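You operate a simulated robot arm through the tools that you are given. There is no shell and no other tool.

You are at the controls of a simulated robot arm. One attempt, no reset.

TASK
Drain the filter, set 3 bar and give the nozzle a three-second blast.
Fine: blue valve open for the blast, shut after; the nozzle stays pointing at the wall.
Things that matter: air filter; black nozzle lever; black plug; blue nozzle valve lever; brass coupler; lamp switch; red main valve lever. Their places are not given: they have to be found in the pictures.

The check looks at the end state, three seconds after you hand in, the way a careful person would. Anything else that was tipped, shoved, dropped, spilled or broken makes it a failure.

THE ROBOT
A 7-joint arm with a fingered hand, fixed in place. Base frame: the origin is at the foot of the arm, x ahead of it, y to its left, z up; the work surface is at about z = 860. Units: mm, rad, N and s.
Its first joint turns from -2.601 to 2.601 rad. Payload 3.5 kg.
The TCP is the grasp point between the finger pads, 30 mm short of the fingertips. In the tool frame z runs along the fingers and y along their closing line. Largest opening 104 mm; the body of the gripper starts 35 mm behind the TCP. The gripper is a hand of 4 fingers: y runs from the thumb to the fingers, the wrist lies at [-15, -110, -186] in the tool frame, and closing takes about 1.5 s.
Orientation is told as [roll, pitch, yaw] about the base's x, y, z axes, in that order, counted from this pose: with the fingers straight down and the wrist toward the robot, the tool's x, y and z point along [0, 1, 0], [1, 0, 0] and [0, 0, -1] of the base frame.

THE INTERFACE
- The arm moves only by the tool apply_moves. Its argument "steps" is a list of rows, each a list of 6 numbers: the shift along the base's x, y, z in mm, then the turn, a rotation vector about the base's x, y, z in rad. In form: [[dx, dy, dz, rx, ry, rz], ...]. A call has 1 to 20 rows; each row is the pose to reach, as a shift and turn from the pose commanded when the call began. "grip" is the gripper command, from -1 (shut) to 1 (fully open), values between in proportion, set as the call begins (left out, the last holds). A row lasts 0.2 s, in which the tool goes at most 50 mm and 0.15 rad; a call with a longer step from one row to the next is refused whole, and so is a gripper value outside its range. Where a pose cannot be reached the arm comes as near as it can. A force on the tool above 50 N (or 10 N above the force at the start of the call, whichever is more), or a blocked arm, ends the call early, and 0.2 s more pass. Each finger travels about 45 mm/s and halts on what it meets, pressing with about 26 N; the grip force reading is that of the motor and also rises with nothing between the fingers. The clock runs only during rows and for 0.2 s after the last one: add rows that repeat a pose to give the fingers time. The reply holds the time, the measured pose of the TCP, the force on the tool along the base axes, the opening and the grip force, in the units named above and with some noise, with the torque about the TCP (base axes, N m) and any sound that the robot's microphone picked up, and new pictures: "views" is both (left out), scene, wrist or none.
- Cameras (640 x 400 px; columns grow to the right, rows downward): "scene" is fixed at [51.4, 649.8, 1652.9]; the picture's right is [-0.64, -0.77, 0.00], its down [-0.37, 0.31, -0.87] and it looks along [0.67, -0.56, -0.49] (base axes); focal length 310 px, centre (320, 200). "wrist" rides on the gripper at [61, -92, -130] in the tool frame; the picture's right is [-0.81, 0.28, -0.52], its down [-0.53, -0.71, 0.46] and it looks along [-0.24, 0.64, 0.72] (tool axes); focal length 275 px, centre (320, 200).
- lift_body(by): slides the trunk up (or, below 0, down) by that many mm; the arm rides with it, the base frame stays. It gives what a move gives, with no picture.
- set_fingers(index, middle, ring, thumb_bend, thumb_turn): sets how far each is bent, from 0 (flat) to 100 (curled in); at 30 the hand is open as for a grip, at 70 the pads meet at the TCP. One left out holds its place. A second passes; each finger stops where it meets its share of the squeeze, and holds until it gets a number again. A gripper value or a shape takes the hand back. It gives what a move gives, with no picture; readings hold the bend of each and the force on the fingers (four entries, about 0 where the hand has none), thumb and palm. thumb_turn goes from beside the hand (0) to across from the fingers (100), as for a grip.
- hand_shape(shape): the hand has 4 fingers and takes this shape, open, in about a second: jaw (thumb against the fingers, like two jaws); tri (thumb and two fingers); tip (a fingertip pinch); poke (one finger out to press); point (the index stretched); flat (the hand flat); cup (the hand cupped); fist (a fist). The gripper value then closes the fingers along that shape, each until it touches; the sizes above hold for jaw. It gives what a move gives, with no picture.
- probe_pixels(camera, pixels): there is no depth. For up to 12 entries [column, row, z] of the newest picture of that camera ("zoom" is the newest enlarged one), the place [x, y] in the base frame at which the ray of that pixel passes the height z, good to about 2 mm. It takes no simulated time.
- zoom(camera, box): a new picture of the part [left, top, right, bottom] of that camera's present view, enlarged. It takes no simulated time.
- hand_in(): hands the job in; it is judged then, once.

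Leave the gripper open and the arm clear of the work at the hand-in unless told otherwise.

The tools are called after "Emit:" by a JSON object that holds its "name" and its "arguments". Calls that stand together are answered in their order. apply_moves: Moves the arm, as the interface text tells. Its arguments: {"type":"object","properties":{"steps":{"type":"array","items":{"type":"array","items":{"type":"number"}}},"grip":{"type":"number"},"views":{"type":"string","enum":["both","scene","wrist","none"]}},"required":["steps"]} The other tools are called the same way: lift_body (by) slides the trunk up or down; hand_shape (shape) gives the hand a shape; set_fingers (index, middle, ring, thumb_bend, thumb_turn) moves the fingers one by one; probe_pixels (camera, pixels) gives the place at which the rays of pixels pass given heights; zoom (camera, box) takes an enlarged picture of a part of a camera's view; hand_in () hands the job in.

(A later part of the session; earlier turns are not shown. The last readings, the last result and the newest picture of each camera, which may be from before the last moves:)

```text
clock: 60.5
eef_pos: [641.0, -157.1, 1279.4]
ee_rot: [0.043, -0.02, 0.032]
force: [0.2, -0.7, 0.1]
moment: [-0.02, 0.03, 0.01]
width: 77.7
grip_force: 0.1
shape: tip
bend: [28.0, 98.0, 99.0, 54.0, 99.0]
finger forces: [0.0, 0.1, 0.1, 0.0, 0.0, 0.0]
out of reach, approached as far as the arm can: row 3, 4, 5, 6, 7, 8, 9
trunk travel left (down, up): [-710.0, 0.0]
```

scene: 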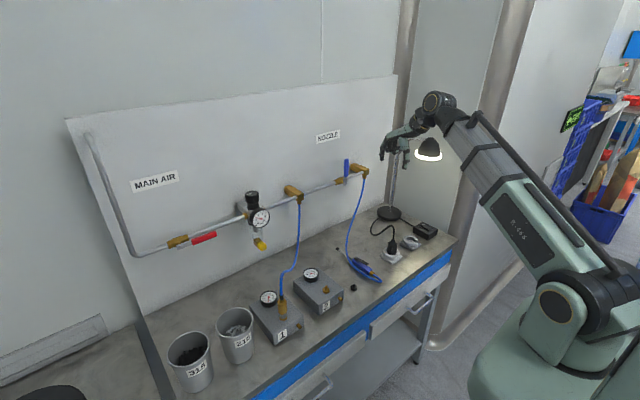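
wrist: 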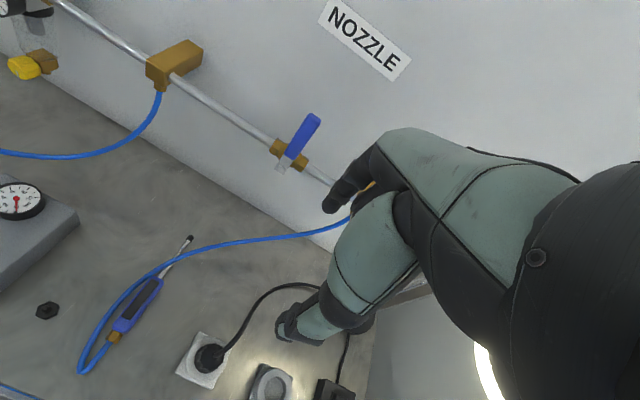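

I'm in position with the blue lever in view at wrist (300,135). I'll switch to the poke shape and pitch the hand up so the finger points toward the wall.

Emit:
{"name": "hand_shape", "arguments": {"shape": "poke"}}

Emit:
{"name": "apply_moves", "arguments": {"steps": [[0, 0, 0, 0, -0.12, 0], [0, 0, 0, 0, -0.24, 0], [0, 0, 0, 0, -0.36, 0], [0, 5, 0, 0, -0.48, 0], [0, 10, 0, 0, -0.6, 0], [0, 10, -10, 0, -0.72, 0], [0, 10, -20, 0, -0.84, 0], [0, 10, -20, 0, -0.84, 0]]}}

Emit:
{"name": "zoom", "arguments": {"camera": "scene", "box": [320, 60, 480, 200]}}

```text
clock: 61.4
eef_pos: [640.8, -157.8, 1280.2]
ee_rot: [0.045, -0.02, 0.031]
force: [0.9, -0.4, -0.5]
moment: [0.02, 0.01, 0.01]
width: 0.1
grip_force: 0.1
shape: poke
bend: [70.0, 70.0, 99.0, 100.0, 100.0]
finger forces: [0.0, 0.1, 0.0, 0.1, 0.1, 0.0]
trunk travel left (down, up): [-710.0, 0.0]
```

```text
clock: 63.2
eef_pos: [639.9, -149.1, 1259.2]
ee_rot: [0.008, -0.862, 0.049]
force: [-0.7, 0.2, 0.3]
moment: [0.0, 0.02, 0.01]
width: 0.1
grip_force: 0.1
shape: poke
bend: [70.0, 70.0, 99.0, 100.0, 100.0]
finger forces: [0.0, 0.1, 0.0, 0.1, 0.1, 0.1]
trunk travel left (down, up): [-710.0, 0.0]
```

scene: 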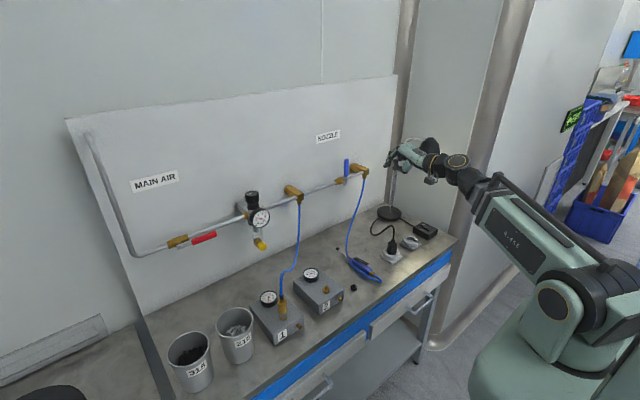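
wrist: 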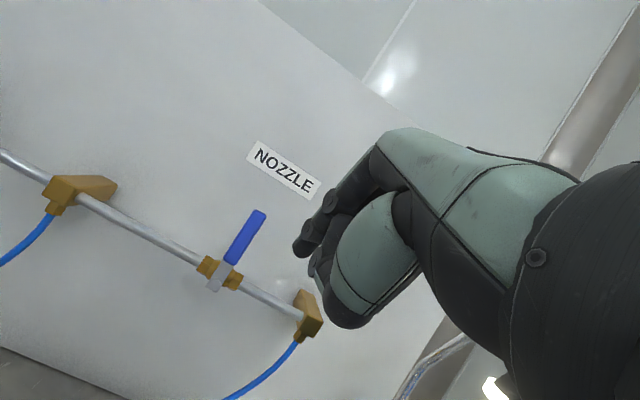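

```text
2.86 times, centred on (400, 130) of scene
```

zoom: 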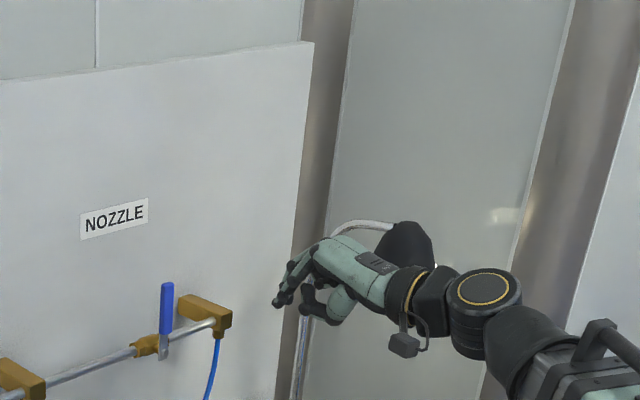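

The poke shape puts index and middle together with their tips about 30 mm beyond the TCP. I'll triangulate the blue lever accurately from both cameras.

Emit:
{"name": "zoom", "arguments": {"camera": "wrist", "box": [180, 190, 340, 350]}}

Emit:
{"name": "probe_pixels", "arguments": {"camera": "wrist", "pixels": [[260, 214, 1195], [260, 214, 1205], [260, 214, 1215], [217, 280, 1105], [217, 280, 1115], [217, 280, 1125], [310, 315, 1110], [310, 315, 1120]]}}

Emit:
{"name": "probe_pixels", "arguments": {"camera": "scene", "pixels": [[346.6, 159.5, 1195], [346.6, 159.5, 1205], [346.6, 159.5, 1215], [345.5, 183.3, 1105], [345.5, 183.3, 1115], [345.5, 183.3, 1125], [368, 172, 1110], [368, 172, 1120]]}}

```text
2.50 times, centred on (260, 270) of wrist
```

zoom: 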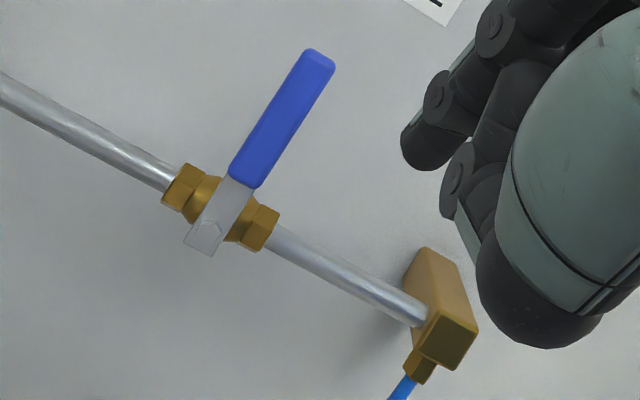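

```text
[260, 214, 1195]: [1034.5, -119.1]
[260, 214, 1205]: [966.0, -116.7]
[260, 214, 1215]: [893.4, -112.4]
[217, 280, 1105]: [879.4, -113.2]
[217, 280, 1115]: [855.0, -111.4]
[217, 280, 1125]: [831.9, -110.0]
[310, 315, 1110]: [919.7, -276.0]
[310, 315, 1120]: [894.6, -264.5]
```

```text
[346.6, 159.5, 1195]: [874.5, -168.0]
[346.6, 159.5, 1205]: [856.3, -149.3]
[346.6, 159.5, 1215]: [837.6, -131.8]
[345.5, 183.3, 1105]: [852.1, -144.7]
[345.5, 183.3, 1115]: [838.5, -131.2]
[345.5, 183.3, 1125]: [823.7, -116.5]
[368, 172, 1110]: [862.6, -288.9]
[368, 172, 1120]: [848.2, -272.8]
```

The lever pivot is about (823, −114, 1125) with its top at z≈1222. I'll flatten the pitch to about −1.2 and come up on its +y side, still in front of it.

Emit:
{"name": "apply_moves", "arguments": {"steps": [[20, 20, -10, 0, -0.1, 0], [40, 40, -20, 0, -0.2, 0], [60, 60, -40, 0, -0.34, 0], [80, 80, -50, 0, -0.34, 0], [100, 90, -60, 0, -0.34, 0], [100, 90, -60, 0, -0.34, 0]]}}

Emit:
{"name": "zoom", "arguments": {"camera": "scene", "box": [300, 120, 420, 210]}}

Emit:
{"name": "zoom", "arguments": {"camera": "wrist", "box": [180, 150, 400, 350]}}

```text
clock: 64.6
eef_pos: [738.2, -60.5, 1200.0]
ee_rot: [-0.036, -1.198, 0.088]
force: [0.0, -0.4, 1.3]
moment: [0.0, -0.01, -0.03]
width: 0.1
grip_force: 0.0
shape: poke
bend: [70.0, 70.0, 99.0, 100.0, 100.0]
finger forces: [0.0, 0.0, 0.1, 0.1, 0.1, 0.1]
trunk travel left (down, up): [-710.0, 0.0]
```

scene: 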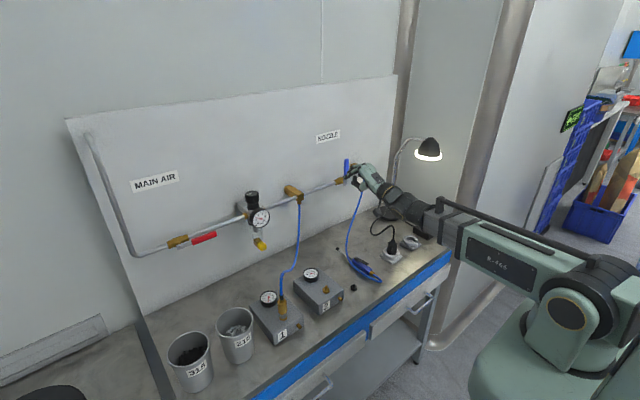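
wrist: 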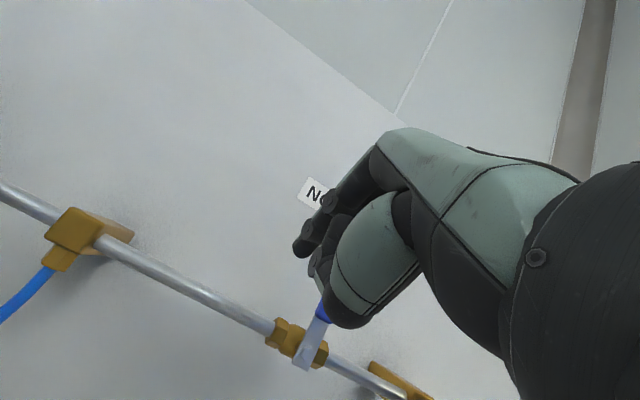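

```text
4.44 times, centred on (360, 165) of scene
```

zoom: 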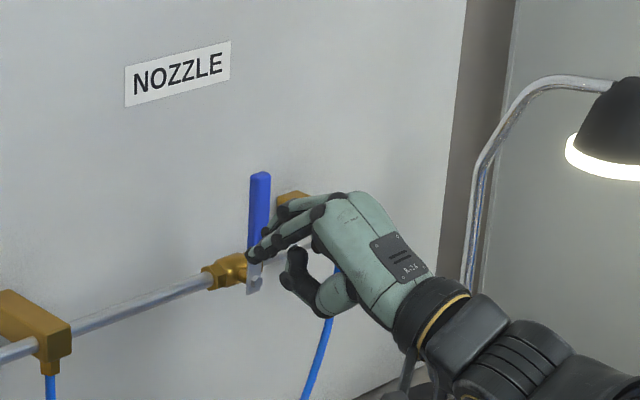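

```text
2.00 times, centred on (290, 250) of wrist
```

zoom: 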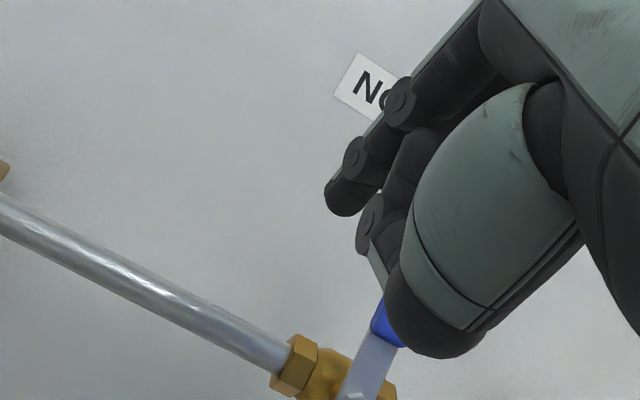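

The fingertip projection matches my model, with the tip 30 mm beyond the TCP. I'll advance so the tip reaches x≈831, beside the lever on its +y side.

Emit:
{"name": "apply_moves", "arguments": {"steps": [[22, 0, 0, 0, 0, 0], [44, 0, 0, 0, 0, 0], [64, 0, -3, 0, 0, 0], [64, 0, -3, 0, 0, 0]]}}

Emit:
{"name": "zoom", "arguments": {"camera": "scene", "box": [300, 130, 400, 205]}}

Emit:
{"name": "zoom", "arguments": {"camera": "wrist", "box": [220, 150, 420, 350]}}

```text
clock: 65.6
eef_pos: [801.8, -58.6, 1195.6]
ee_rot: [-0.039, -1.2, 0.085]
force: [0.2, -0.1, -0.2]
moment: [0.04, 0.02, 0.0]
width: 0.1
grip_force: 0.1
shape: poke
bend: [70.0, 70.0, 99.0, 100.0, 100.0]
finger forces: [0.1, 0.0, 0.0, 0.0, 0.0, 0.1]
trunk travel left (down, up): [-710.0, 0.0]
```

scene: 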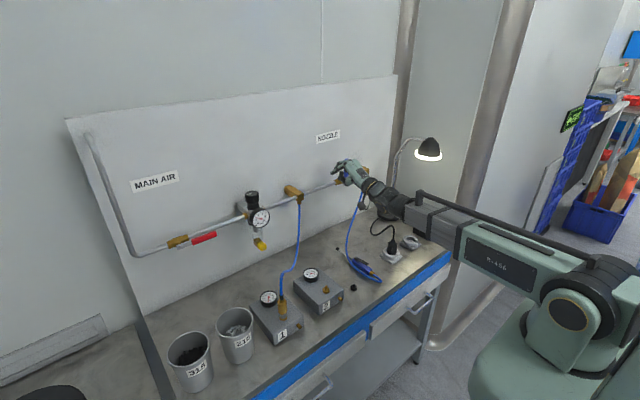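
wrist: 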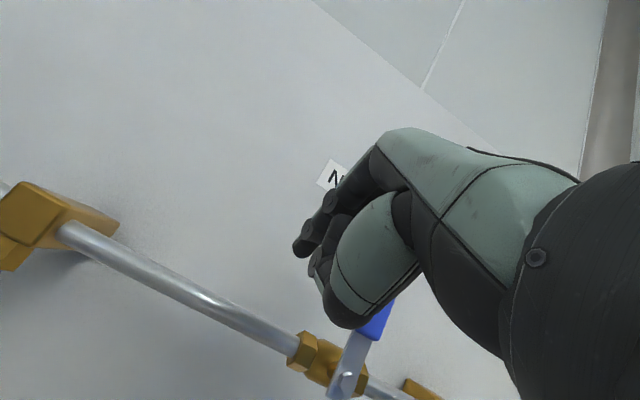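

```text
5.33 times, centred on (350, 168) of scene
```

zoom: 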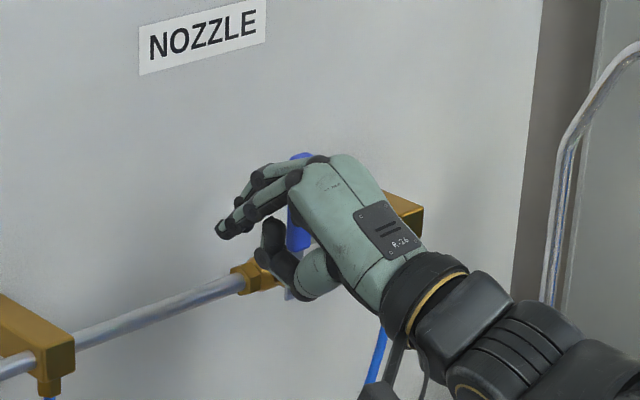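

```text
2.00 times, centred on (320, 250) of wrist
```

zoom: 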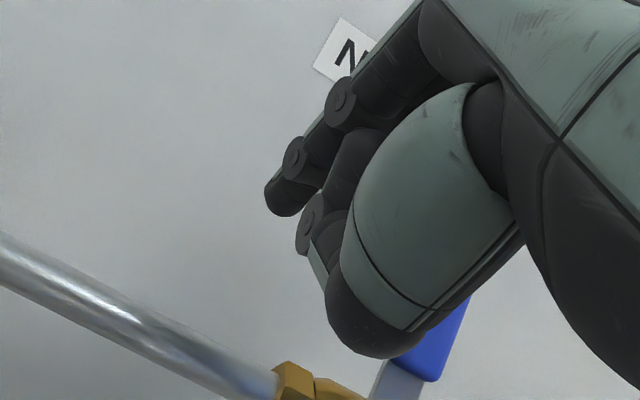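

The fingertip is beside the lever. I'll push toward −y, following the arc to about halfway, and check.

Emit:
{"name": "apply_moves", "arguments": {"steps": [[0, -10, 0, 0, 0, 0], [0, -20, 0, 0, 0, 0], [0, -31, -1, 0, 0, 0], [0, -43, -3, 0, 0, 0], [0, -54, -7, 0, 0, 0], [0, -64, -12, 0, 0, 0]]}}

Emit:
{"name": "zoom", "arguments": {"camera": "scene", "box": [300, 130, 400, 205]}}

Emit:
{"name": "zoom", "arguments": {"camera": "wrist", "box": [220, 200, 420, 400]}}

```text
clock: 67.0
eef_pos: [803.7, -122.1, 1183.6]
ee_rot: [-0.036, -1.199, 0.086]
force: [5.5, -0.4, 5.0]
moment: [-0.04, -0.08, 0.07]
width: 0.2
grip_force: 0.1
shape: poke
bend: [70.0, 70.0, 99.0, 100.0, 100.0]
finger forces: [0.1, 5.5, 0.0, 0.1, 0.1, 0.0]
trunk travel left (down, up): [-710.0, 0.0]
```

scene: 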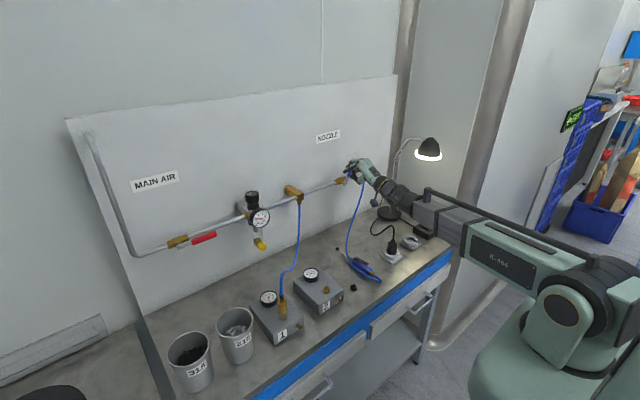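
wrist: 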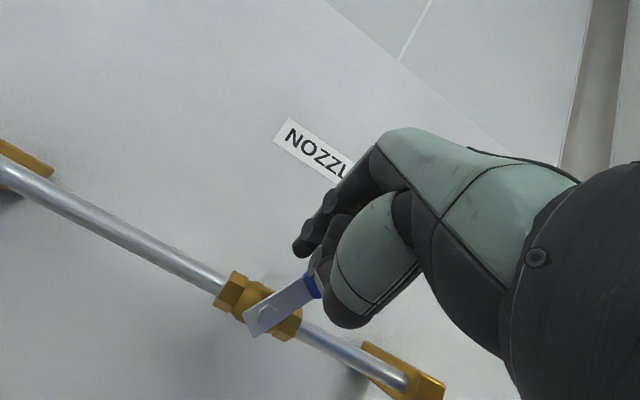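

```text
5.33 times, centred on (350, 168) of scene
```

zoom: 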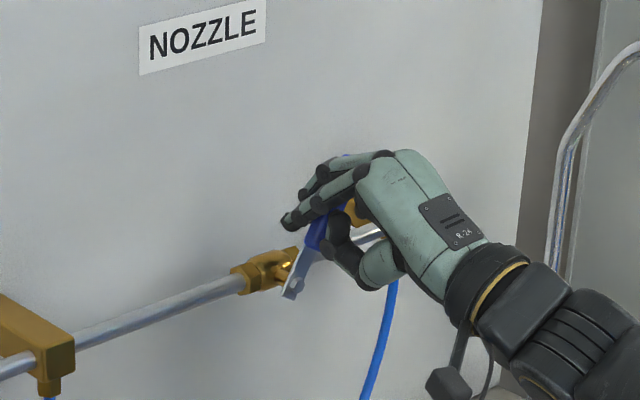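

```text
2.00 times, centred on (320, 300) of wrist
```

zoom: 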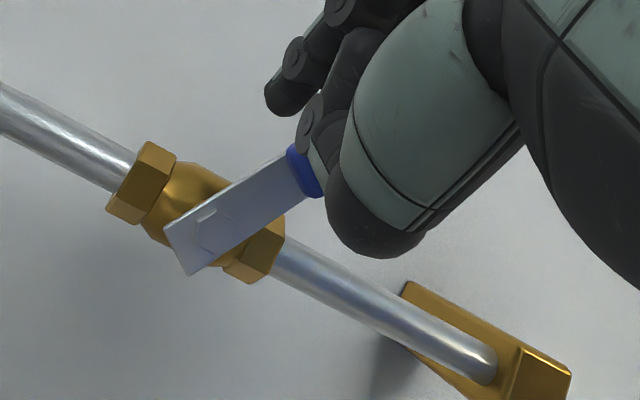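

The lever is turning with small force. I'll continue along the arc to horizontal.

Emit:
{"name": "apply_moves", "arguments": {"steps": [[0, -6, -6, 0, 0, 0], [0, -11, -13, 0, 0, 0], [0, -16, -20, 0, 0, 0], [0, -20, -27, 0, 0, 0], [0, -23, -34, 0, 0, 0], [0, -24, -40, 0, 0, 0]]}}

Emit:
{"name": "zoom", "arguments": {"camera": "scene", "box": [300, 130, 400, 205]}}

Emit:
{"name": "zoom", "arguments": {"camera": "wrist", "box": [220, 200, 420, 400]}}

```text
clock: 68.4
eef_pos: [800.6, -147.3, 1147.2]
ee_rot: [-0.033, -1.204, 0.085]
force: [8.4, -7.0, 23.6]
moment: [0.23, -0.7, 0.03]
width: 0.0
grip_force: 0.1
shape: poke
bend: [70.0, 70.0, 99.0, 100.0, 100.0]
finger forces: [25.7, 12.8, 0.0, 0.1, 0.0, 0.0]
trunk travel left (down, up): [-710.0, 0.0]
```

scene: 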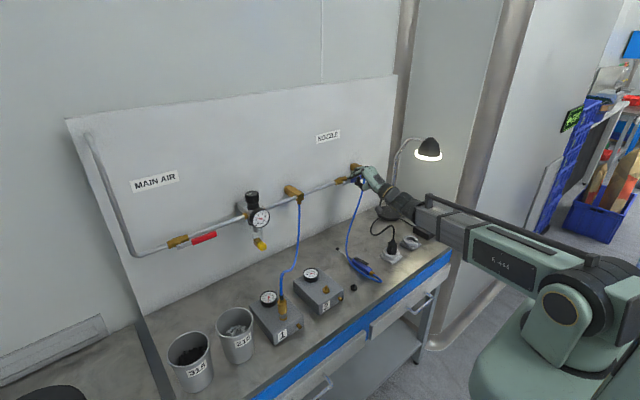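
wrist: 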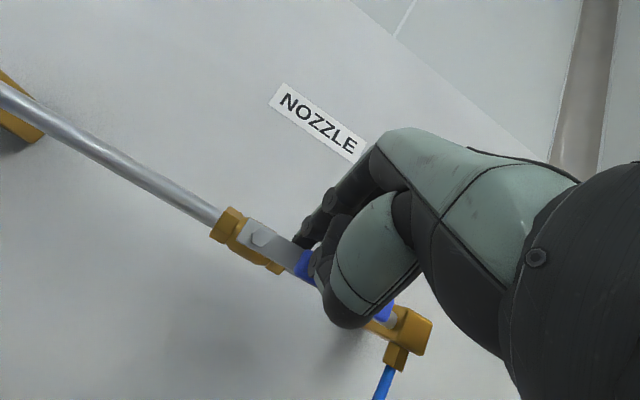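

```text
5.33 times, centred on (350, 168) of scene
```

zoom: 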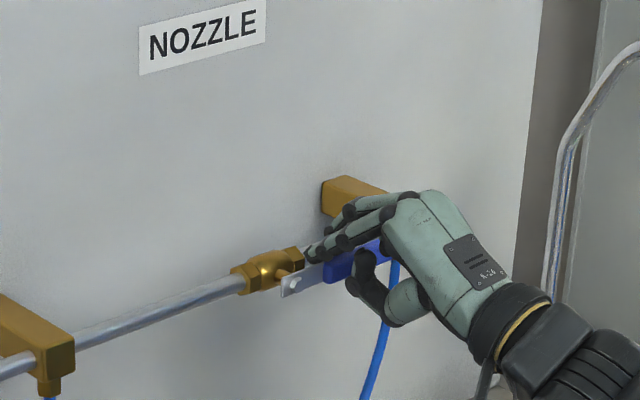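

```text
2.00 times, centred on (320, 300) of wrist
```

zoom: 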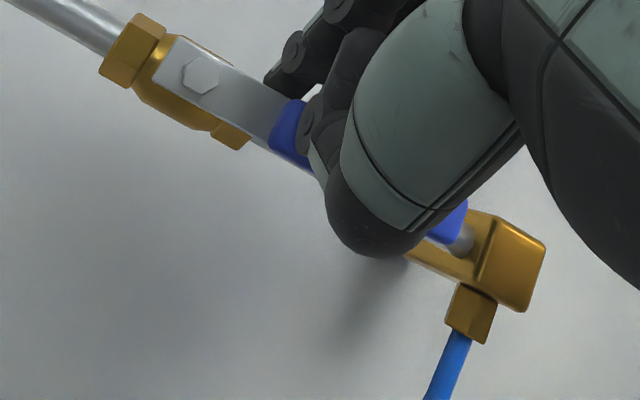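

The lever lies along the pipe against its stop, so the blue valve is open. I'll lift off and retreat.

Emit:
{"name": "apply_moves", "arguments": {"steps": [[0, 2, 12, 0, 0, 0], [0, 2, 25, 0, 0, 0], [-40, 2, 30, 0, 0, 0], [-80, 2, 40, 0, 0, 0], [-120, 2, 60, 0, 0, 0], [-150, 2, 90, 0, 0, 0]]}}

Emit:
{"name": "zoom", "arguments": {"camera": "scene", "box": [300, 140, 400, 215]}}

Emit:
{"name": "zoom", "arguments": {"camera": "scene", "box": [330, 240, 394, 295]}}

Emit:
{"name": "zoom", "arguments": {"camera": "wrist", "box": [100, 150, 400, 400]}}

```text
clock: 69.8
eef_pos: [652.6, -144.1, 1237.3]
ee_rot: [-0.038, -1.199, 0.089]
force: [-0.4, 0.7, -0.2]
moment: [0.03, 0.03, 0.04]
width: 0.0
grip_force: 0.0
shape: poke
bend: [70.0, 70.0, 99.0, 100.0, 100.0]
finger forces: [0.1, 0.0, 0.0, 0.1, 0.0, 0.0]
trunk travel left (down, up): [-710.0, 0.0]
```

scene: 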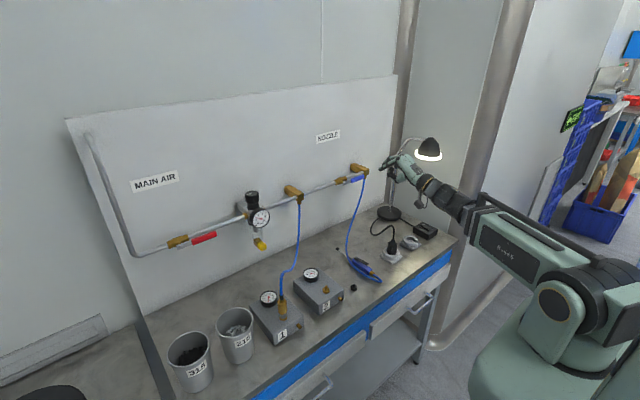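
wrist: 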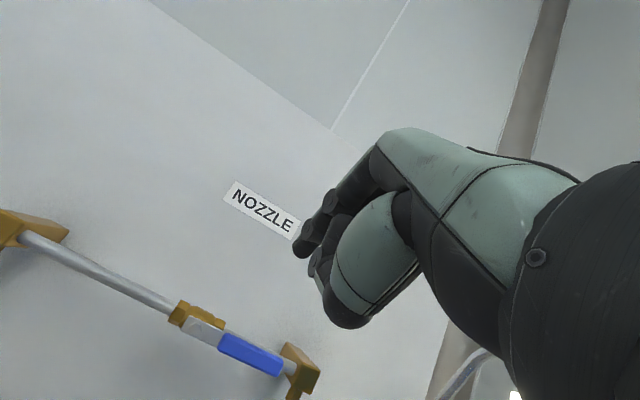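

```text
5.33 times, centred on (350, 178) of scene
```

zoom: 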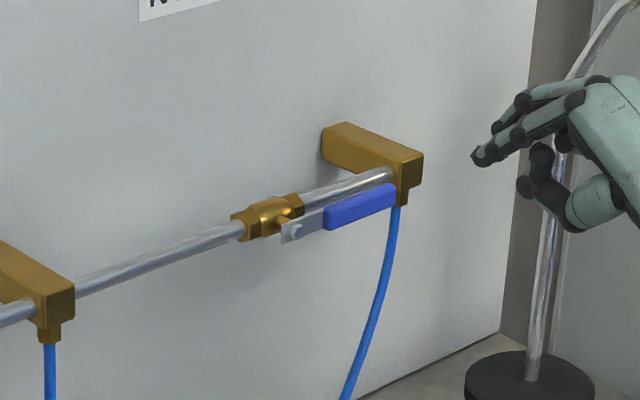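

```text
7.27 times, centred on (362, 268) of scene
```

zoom: 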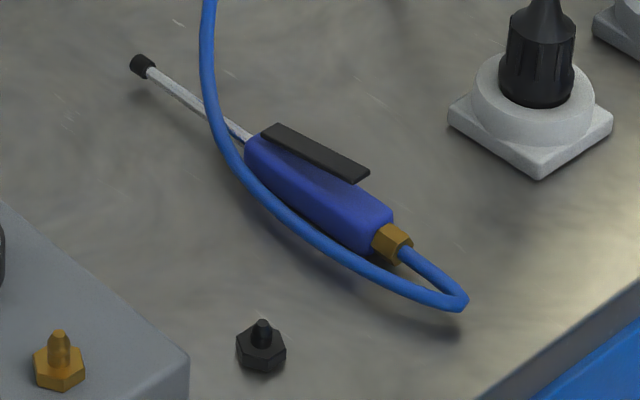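

```text
1.60 times, centred on (250, 275) of wrist
```

zoom: 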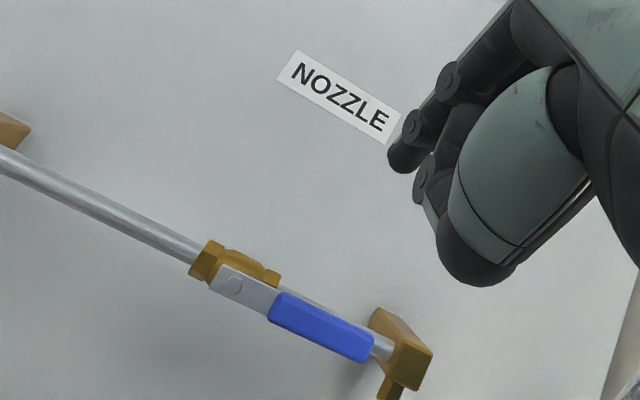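

The blue valve is open. Now the nozzle gun on the bench: its black lever is at about scene (366,262) and the nozzle points at the wall. I'll pitch the hand back down above the gun, using only the index finger.

Emit:
{"name": "apply_moves", "arguments": {"steps": [[-5, 10, 0, 0, 0.13, 0], [-10, 20, 0, 0, 0.26, 0], [-15, 30, 0, 0, 0.39, 0], [-20, 40, 0, 0, 0.52, 0], [-25, 50, 0, 0, 0.65, 0], [-30, 60, 0, 0, 0.78, 0], [-30, 70, 0, 0, 0.91, 0], [-30, 80, 0, 0, 1.04, 0], [-30, 80, 0, 0, 1.2, 0], [-30, 80, 0, 0, 1.2, 0]], "views": "none"}}

Emit:
{"name": "set_fingers", "arguments": {"index": 70, "middle": 100, "ring": 100}}

Emit:
{"name": "apply_moves", "arguments": {"steps": [[0, 0, -20, 0, 0, 0.1], [0, 5, -40, 0, 0, 0.2], [0, 5, -60, 0, 0, 0.3], [0, 5, -80, 0, 0, 0.4], [0, 5, -80, 0, 0, 0.4]]}}

```text
refused: row 9 steps farther than a row can; nothing moved
```

```text
clock: 70.8
eef_pos: [652.2, -144.4, 1237.5]
ee_rot: [-0.036, -1.198, 0.088]
force: [-0.3, -0.5, 0.3]
moment: [0.01, -0.01, 0.0]
width: 31.4
grip_force: 0.1
shape: fingers
bend: [70.0, 100.0, 100.0, 100.0, 100.0]
finger forces: [0.0, 0.1, 0.1, 0.1, 0.0, 0.0]
trunk travel left (down, up): [-710.0, 0.0]
```

```text
clock: 72.0
eef_pos: [652.8, -138.1, 1153.6]
ee_rot: [-0.035, -1.199, 0.49]
force: [0.3, 0.3, -0.5]
moment: [-0.01, -0.01, -0.03]
width: 31.2
grip_force: 0.0
shape: fingers
bend: [70.0, 100.0, 100.0, 100.0, 100.0]
finger forces: [0.1, 0.1, 0.0, 0.0, 0.1, 0.0]
trunk travel left (down, up): [-710.0, 0.0]
```

scene: 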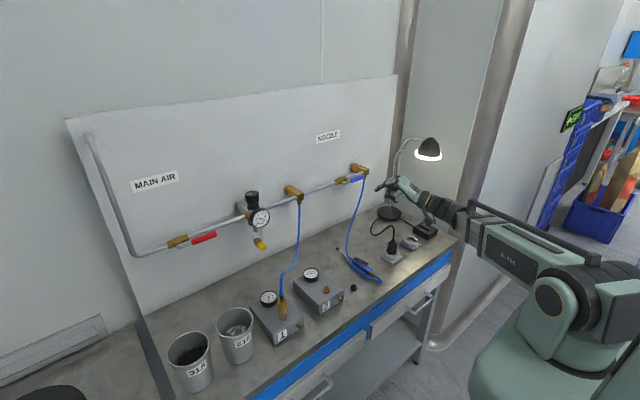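
wrist: 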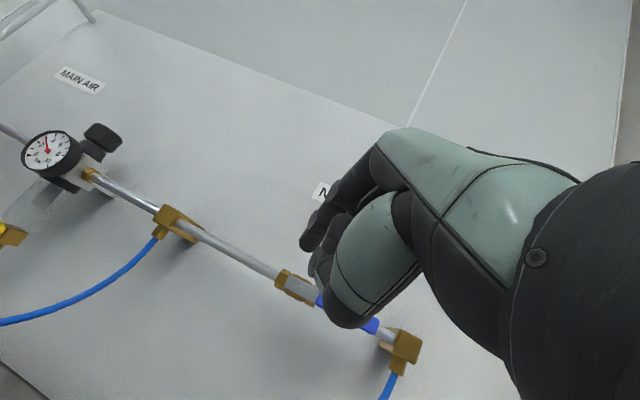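

The first call was refused (one step too large), so only the yaw and a descent happened, which does no harm. I'll pitch down now about the yawed axis in equal steps.

Emit:
{"name": "apply_moves", "arguments": {"steps": [[-4, 8, 0, -0.0628, 0.1177, 0], [-8, 16, 0, -0.1256, 0.2353, 0], [-12, 24, 0, -0.1883, 0.353, 0], [-16, 32, 0, -0.2511, 0.4707, 0], [-20, 40, 0, -0.3139, 0.5883, 0], [-24, 48, 0, -0.3767, 0.706, 0], [-28, 56, 0, -0.4394, 0.8237, 0], [-32, 64, 0, -0.5022, 0.9413, 0], [-34, 70, 0, -0.565, 1.059, 0], [-34, 70, 0, -0.565, 1.059, 0]]}}

```text
clock: 74.2
eef_pos: [617.8, -70.2, 1153.9]
ee_rot: [-0.04, 0.001, 0.487]
force: [-0.1, -0.1, 0.5]
moment: [0.01, 0.01, 0.0]
width: 31.4
grip_force: 0.0
shape: fingers
bend: [70.0, 100.0, 100.0, 100.0, 100.0]
finger forces: [0.0, 0.0, 0.1, 0.0, 0.1, 0.0]
trunk travel left (down, up): [-710.0, 0.0]
```

scene: 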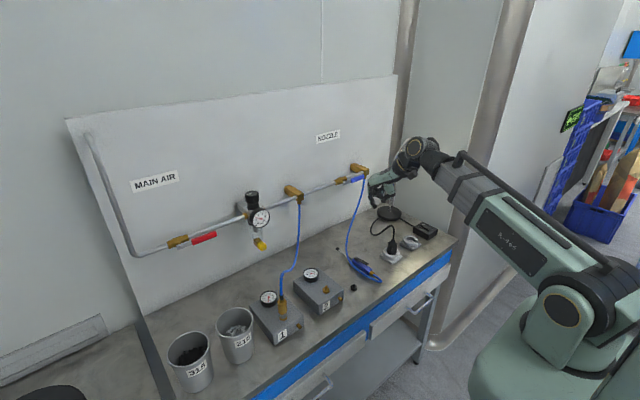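
wrist: 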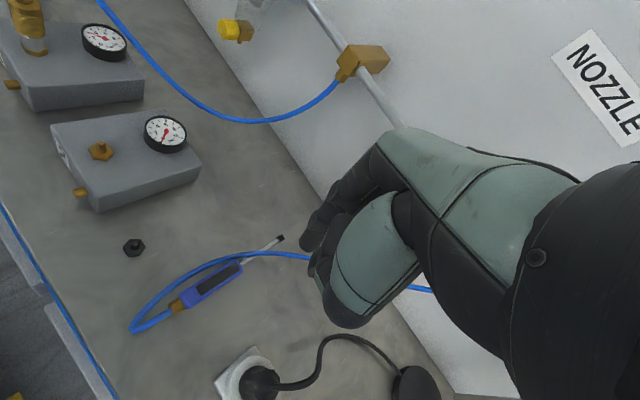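

The hand points down and the gun is visible at wrist (215,285). I'll zoom in and triangulate the black lever.

Emit:
{"name": "zoom", "arguments": {"camera": "wrist", "box": [130, 220, 310, 340]}}

Emit:
{"name": "zoom", "arguments": {"camera": "scene", "box": [340, 250, 384, 282]}}

```text
3.33 times, centred on (220, 280) of wrist
```

zoom: 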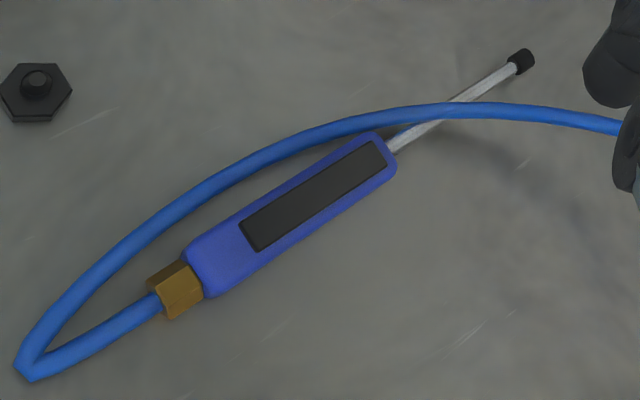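

```text
12.50 times, centred on (362, 266) of scene
```

zoom: 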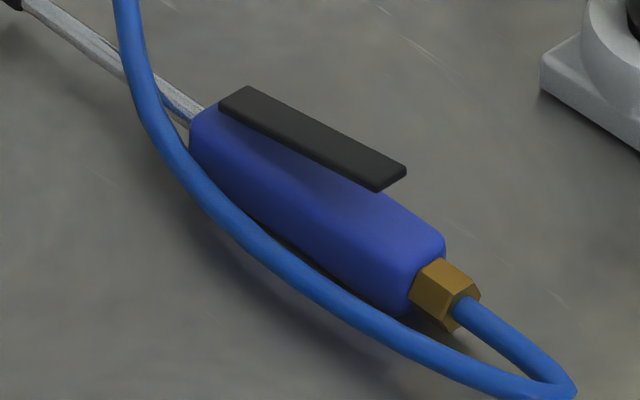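

Emit:
{"name": "probe_pixels", "arguments": {"camera": "wrist", "pixels": [[200.5, 289.9, 885], [200.5, 289.9, 895], [200.5, 289.9, 905], [200.5, 289.9, 915], [236.5, 265.6, 885], [236.5, 265.6, 895], [236.5, 265.6, 905], [182, 300, 880], [278, 239, 875]]}}

Emit:
{"name": "probe_pixels", "arguments": {"camera": "scene", "pixels": [[367.6, 264.2, 885], [367.6, 264.2, 895], [367.6, 264.2, 905], [367.6, 264.2, 915], [355.6, 258, 885], [355.6, 258, 895], [355.6, 258, 905], [372, 273, 880], [336.5, 249, 875]]}}

```text
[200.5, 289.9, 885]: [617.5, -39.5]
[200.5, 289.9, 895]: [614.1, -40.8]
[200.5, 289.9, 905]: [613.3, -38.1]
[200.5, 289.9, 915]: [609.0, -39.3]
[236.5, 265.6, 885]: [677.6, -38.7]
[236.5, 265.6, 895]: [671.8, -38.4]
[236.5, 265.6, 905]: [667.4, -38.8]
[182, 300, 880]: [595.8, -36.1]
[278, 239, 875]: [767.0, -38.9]
```

```text
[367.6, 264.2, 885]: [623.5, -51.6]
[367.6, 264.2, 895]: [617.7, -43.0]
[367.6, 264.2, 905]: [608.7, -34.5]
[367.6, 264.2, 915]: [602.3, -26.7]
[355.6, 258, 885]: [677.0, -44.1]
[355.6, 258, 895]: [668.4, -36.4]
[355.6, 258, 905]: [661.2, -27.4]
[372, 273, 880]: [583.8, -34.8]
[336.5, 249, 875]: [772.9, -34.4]
```

The lever runs from a rear free end at (614, −40, 898) to a front hinge at (670, −38, 893). I'll hover the index fingertip above (625, −39), about 30 mm over it.

Emit:
{"name": "apply_moves", "arguments": {"steps": [[2, 14, -40, 0.017, 0.01, 0], [4, 27, -80, 0.035, 0.019, 0], [4, 27, -120, 0.035, 0.019, 0], [4, 27, -160, 0.035, 0.019, 0], [4, 27, -194, 0.035, 0.019, 0], [4, 27, -194, 0.035, 0.019, 0]]}}

Emit:
{"name": "zoom", "arguments": {"camera": "scene", "box": [330, 210, 420, 290]}}

Emit:
{"name": "zoom", "arguments": {"camera": "wrist", "box": [180, 180, 420, 380]}}

```text
clock: 75.6
eef_pos: [623.3, -39.5, 957.3]
ee_rot: [-0.001, 0.001, 0.489]
force: [-0.2, -0.3, 0.4]
moment: [-0.02, -0.02, 0.0]
width: 31.4
grip_force: 0.0
shape: fingers
bend: [70.0, 100.0, 100.0, 100.0, 100.0]
finger forces: [0.1, 0.1, 0.1, 0.0, 0.1, 0.0]
trunk travel left (down, up): [-710.0, 0.0]
```

scene: 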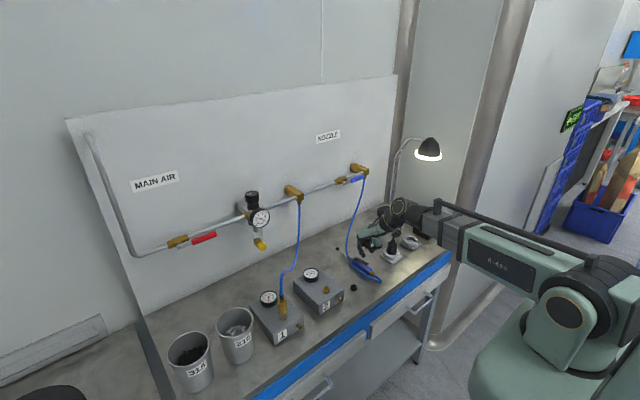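
wrist: 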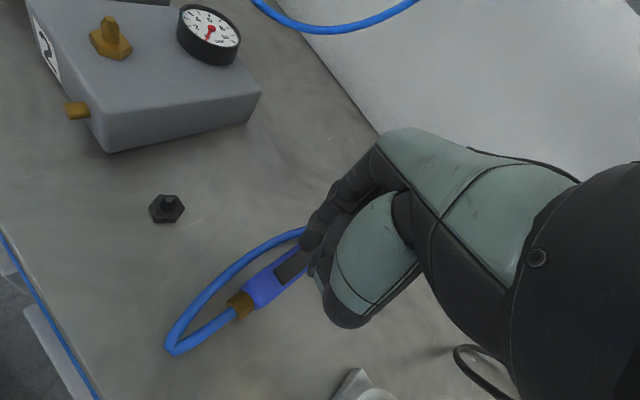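

```text
5.00 times, centred on (375, 250) of scene
```

zoom: 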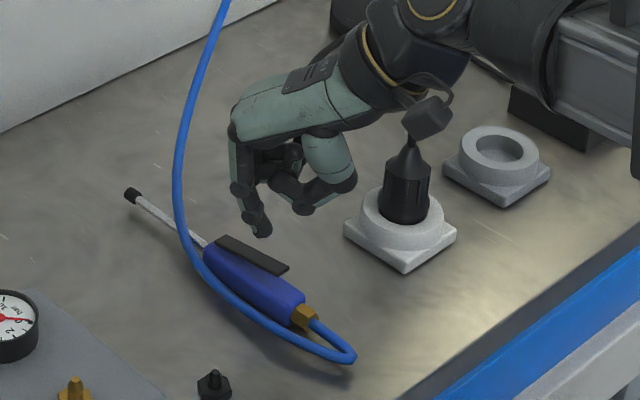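

```text
2.00 times, centred on (300, 280) of wrist
```

zoom: 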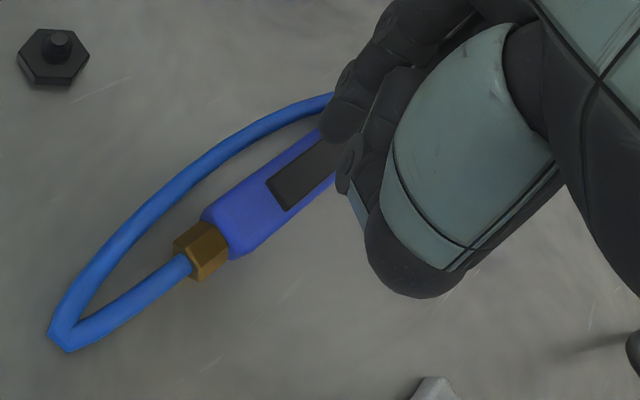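

The fingertip is over the lever at about (628, −37). I'll descend close to the lever's surface and read the force.

Emit:
{"name": "apply_moves", "arguments": {"steps": [[0, -1, -10, 0, 0, 0], [0, -2, -20, 0, 0, 0], [0, -2, -26, 0, 0, 0], [0, -2, -26, 0, 0, 0]]}}

Emit:
{"name": "zoom", "arguments": {"camera": "scene", "box": [340, 235, 400, 285]}}

Emit:
{"name": "zoom", "arguments": {"camera": "wrist", "box": [220, 180, 400, 340]}}

```text
clock: 76.6
eef_pos: [623.9, -44.3, 932.7]
ee_rot: [0.0, -0.001, 0.488]
force: [0.2, 0.5, -0.3]
moment: [0.0, -0.02, 0.01]
width: 31.5
grip_force: 0.0
shape: fingers
bend: [70.0, 100.0, 100.0, 100.0, 100.0]
finger forces: [0.0, 0.0, 0.0, 0.0, 0.1, 0.0]
trunk travel left (down, up): [-710.0, 0.0]
```

scene: 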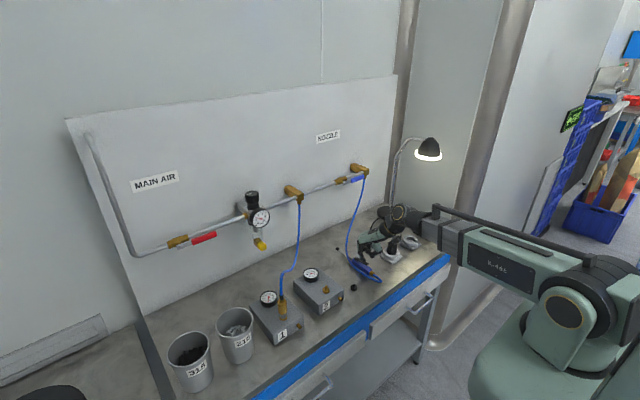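
wrist: 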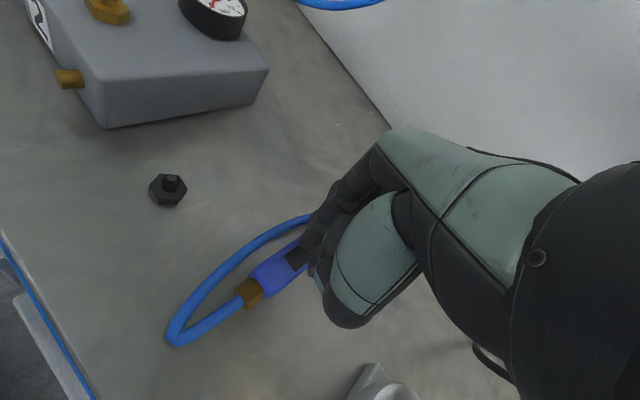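

```text
8.00 times, centred on (370, 260) of scene
```

zoom: 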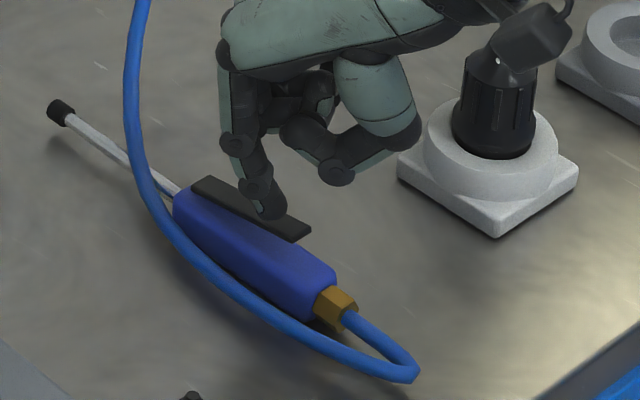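

```text
2.50 times, centred on (310, 260) of wrist
```

zoom: 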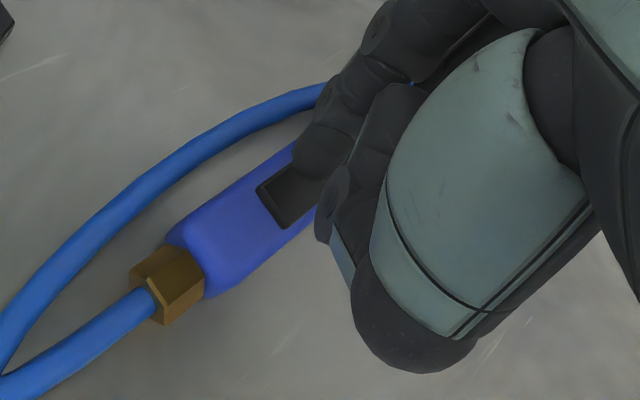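

The fingertip is right over the lever. I'll press down in small increments, watching for force and the start of the blast.

Emit:
{"name": "apply_moves", "arguments": {"steps": [[0, 0, -6, 0, 0, 0]], "views": "wrist"}}

Emit:
{"name": "zoom", "arguments": {"camera": "scene", "box": [310, 225, 400, 285]}}

```text
clock: 77.0
eef_pos: [623.8, -45.6, 927.0]
ee_rot: [0.0, -0.001, 0.488]
force: [-0.3, 1.0, 2.3]
moment: [0.06, 0.03, -0.03]
width: 30.9
grip_force: 1.0
shape: fingers
bend: [70.0, 100.0, 100.0, 100.0, 100.0]
finger forces: [2.9, 0.1, 0.0, 0.0, 0.0, 0.1]
trunk travel left (down, up): [-710.0, 0.0]
```

wrist: 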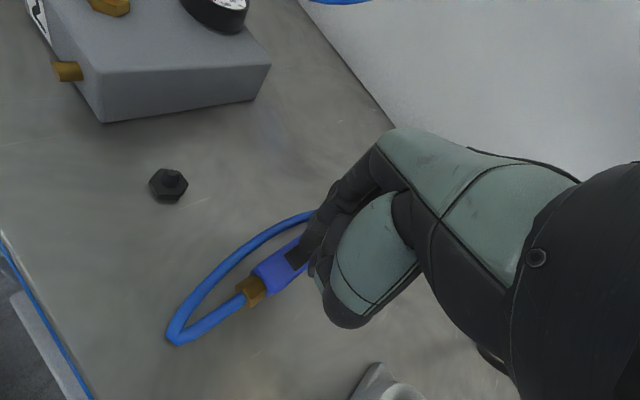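

```text
6.67 times, centred on (355, 255) of scene
```

zoom: 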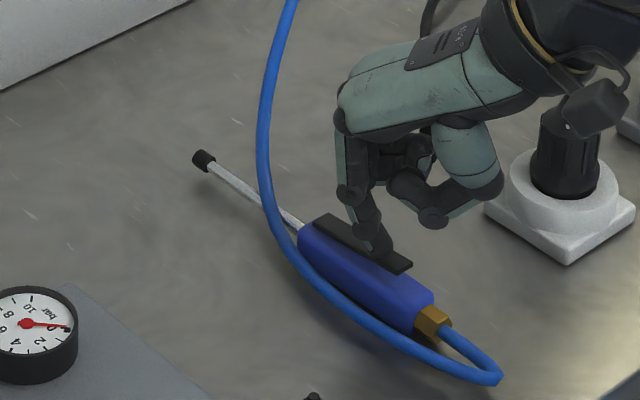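

There's light contact (2.3 N) and no jet yet. I'll press 3 mm more.

Emit:
{"name": "apply_moves", "arguments": {"steps": [[0, 0, -3, 0, 0, 0]], "views": "none"}}

Emit:
{"name": "zoom", "arguments": {"camera": "scene", "box": [310, 225, 400, 285]}}

```text
clock: 77.4
eef_pos: [624.1, -43.3, 924.9]
ee_rot: [-0.001, -0.001, 0.489]
force: [0.6, 1.8, 3.4]
moment: [0.07, 0.0, 0.01]
width: 30.8
grip_force: 1.0
shape: fingers
bend: [70.0, 100.0, 100.0, 100.0, 100.0]
finger forces: [3.6, 0.0, 0.0, 0.1, 0.1, 0.0]
trunk travel left (down, up): [-710.0, 0.0]
```

```text
6.67 times, centred on (355, 255) of scene
```

zoom: 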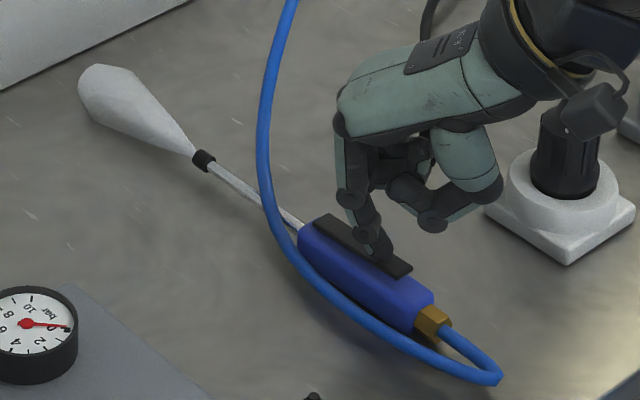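

The jet is on, blowing toward the wall; it started around 77.2 s. I'll hold the press 2.8 s more, then lift off in the same call for a total of about 3 s.

Emit:
{"name": "apply_moves", "arguments": {"steps": [[0, 0, -1.5, 0, 0, 0], [0, 0, -1.5, 0, 0, 0], [0, 0, -1.5, 0, 0, 0], [0, 0, -1.5, 0, 0, 0], [0, 0, -1.5, 0, 0, 0], [0, 0, -1.5, 0, 0, 0], [0, 0, -1.5, 0, 0, 0], [0, 0, -1.5, 0, 0, 0], [0, 0, -1.5, 0, 0, 0], [0, 0, -1.5, 0, 0, 0], [0, 0, -1.5, 0, 0, 0], [0, 0, -1.5, 0, 0, 0], [0, 0, -1.5, 0, 0, 0], [0, 0, -1.5, 0, 0, 0], [0, 0, 15, 0, 0, 0], [0, 0, 50, 0, 0, 0], [0, 0, 90, 0, 0, 0]]}}

Emit:
{"name": "zoom", "arguments": {"camera": "scene", "box": [310, 225, 400, 285]}}

Emit:
{"name": "zoom", "arguments": {"camera": "scene", "box": [243, 202, 279, 232]}}

```text
clock: 81.0
eef_pos: [625.7, -45.7, 1011.9]
ee_rot: [0.001, 0.0, 0.488]
force: [-0.2, 0.1, -0.1]
moment: [0.0, 0.01, -0.01]
width: 30.9
grip_force: 0.1
shape: fingers
bend: [70.0, 100.0, 100.0, 100.0, 100.0]
finger forces: [0.0, 0.0, 0.0, 0.0, 0.1, 0.1]
trunk travel left (down, up): [-710.0, 0.0]
```

scene: 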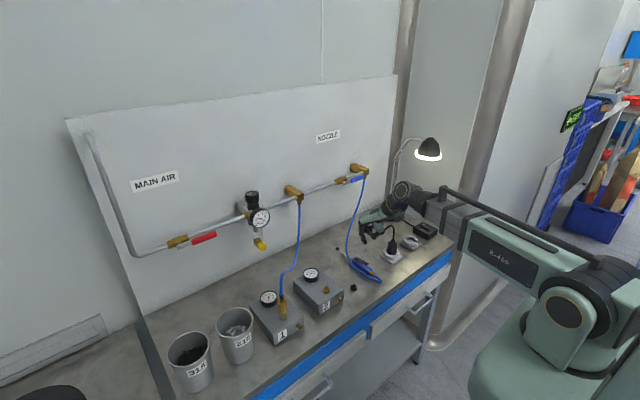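
wrist: 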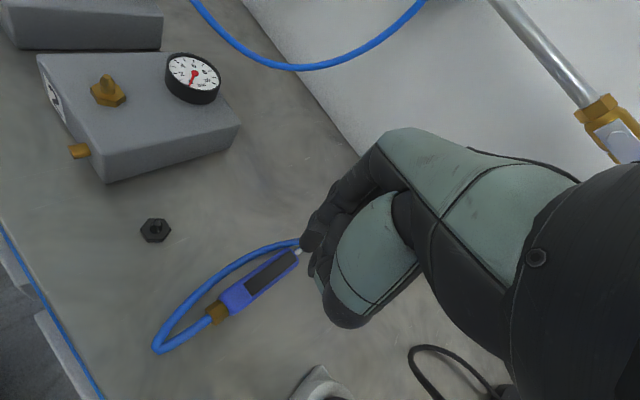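

```text
6.67 times, centred on (355, 255) of scene
```

zoom: 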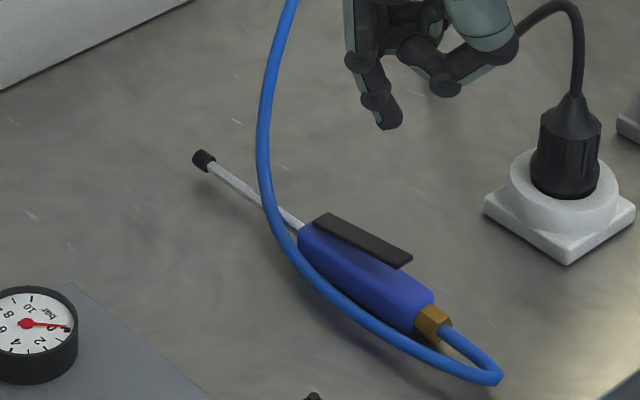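

```text
13.33 times, centred on (261, 217) of scene
```

zoom: 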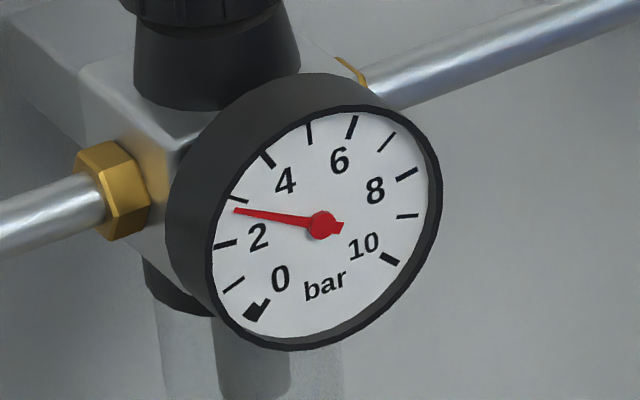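

The gun hasn't moved, the jet stopped, and the gauge is recovering after its dip during flow. Now to shut the blue valve. I'll rise and pitch the hand forward again, retracing my earlier path.

Emit:
{"name": "apply_moves", "arguments": {"steps": [[0, -5, 40, 0, 0, 0], [-3, -10, 80, 0, 0, 0], [-6, -20, 120, 0, 0, 0], [-8, -25, 142, 0, 0, 0], [-4, -33, 142, 0.0628, -0.1177, 0], [0, -41, 142, 0.1256, -0.2353, 0], [4, -49, 142, 0.1883, -0.353, 0], [8, -57, 142, 0.2511, -0.4707, 0], [12, -65, 142, 0.3139, -0.5883, 0], [16, -73, 142, 0.3767, -0.706, 0], [20, -81, 142, 0.4394, -0.8237, 0], [24, -89, 142, 0.5022, -0.9413, 0], [26, -95, 142, 0.565, -1.059, 0], [26, -95, 142, 0.565, -1.059, 0]], "views": "none"}}

Emit:
{"name": "apply_moves", "arguments": {"steps": [[10, -10, -10, 0, 0, -0.1], [20, -20, -20, 0, 0, -0.2], [30, -30, -30, 0, 0, -0.3], [40, -40, -40, 0, 0, -0.4], [50, -50, -50, 0, 0, -0.4], [50, -50, -53, 0, 0, -0.4]]}}

Emit:
{"name": "zoom", "arguments": {"camera": "scene", "box": [310, 140, 430, 230]}}

Emit:
{"name": "zoom", "arguments": {"camera": "wrist", "box": [140, 200, 400, 400]}}

```text
clock: 84.0
eef_pos: [649.6, -139.8, 1157.5]
ee_rot: [0.002, -1.201, 0.489]
force: [0.1, 0.8, -0.9]
moment: [0.01, -0.02, 0.0]
width: 31.5
grip_force: 0.1
shape: fingers
bend: [70.0, 100.0, 100.0, 100.0, 100.0]
finger forces: [0.2, 0.0, 0.0, 0.0, 0.0, 0.0]
trunk travel left (down, up): [-710.0, 0.0]
```

```text
clock: 85.4
eef_pos: [700.4, -190.1, 1104.5]
ee_rot: [0.003, -1.198, 0.087]
force: [0.0, 0.6, -0.6]
moment: [-0.01, -0.02, -0.02]
width: 31.1
grip_force: 0.1
shape: fingers
bend: [70.0, 100.0, 100.0, 100.0, 100.0]
finger forces: [0.0, 0.1, 0.0, 0.0, 0.1, 0.0]
trunk travel left (down, up): [-710.0, 0.0]
```

scene: 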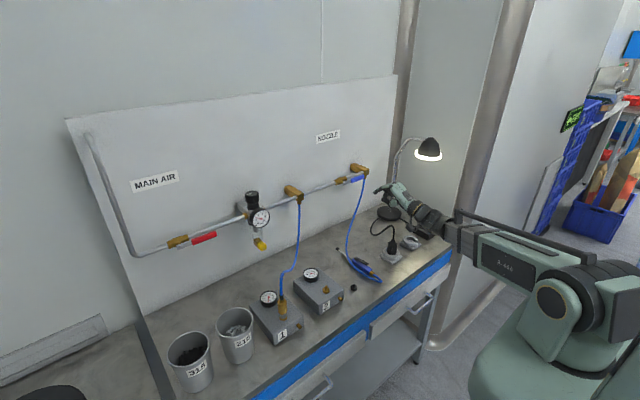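
wrist: 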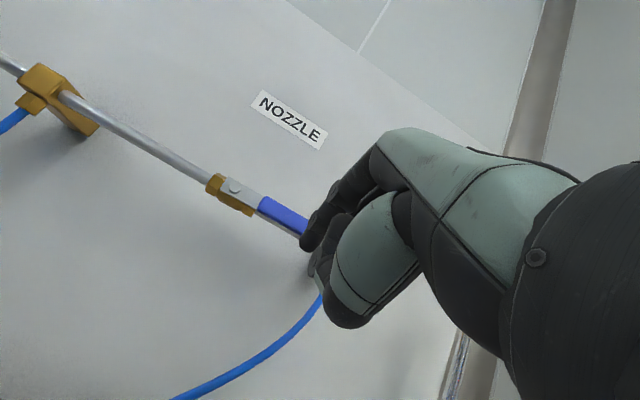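

```text
4.44 times, centred on (370, 185) of scene
```

zoom: 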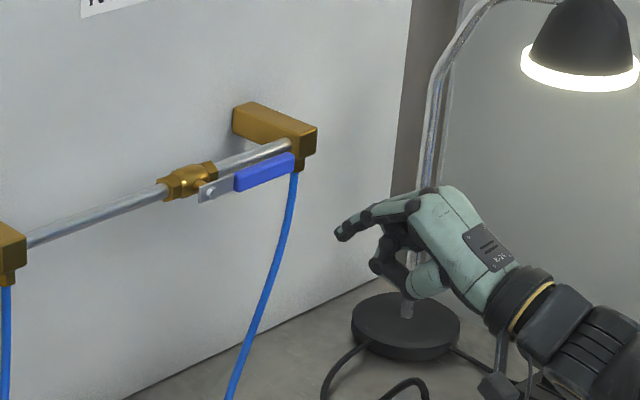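

```text
2.00 times, centred on (270, 300) of wrist
```

zoom: 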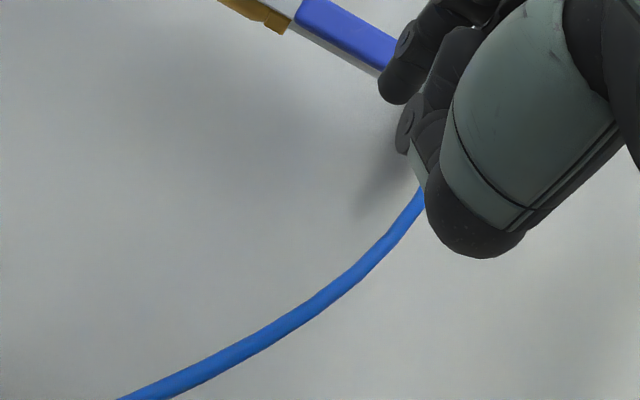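

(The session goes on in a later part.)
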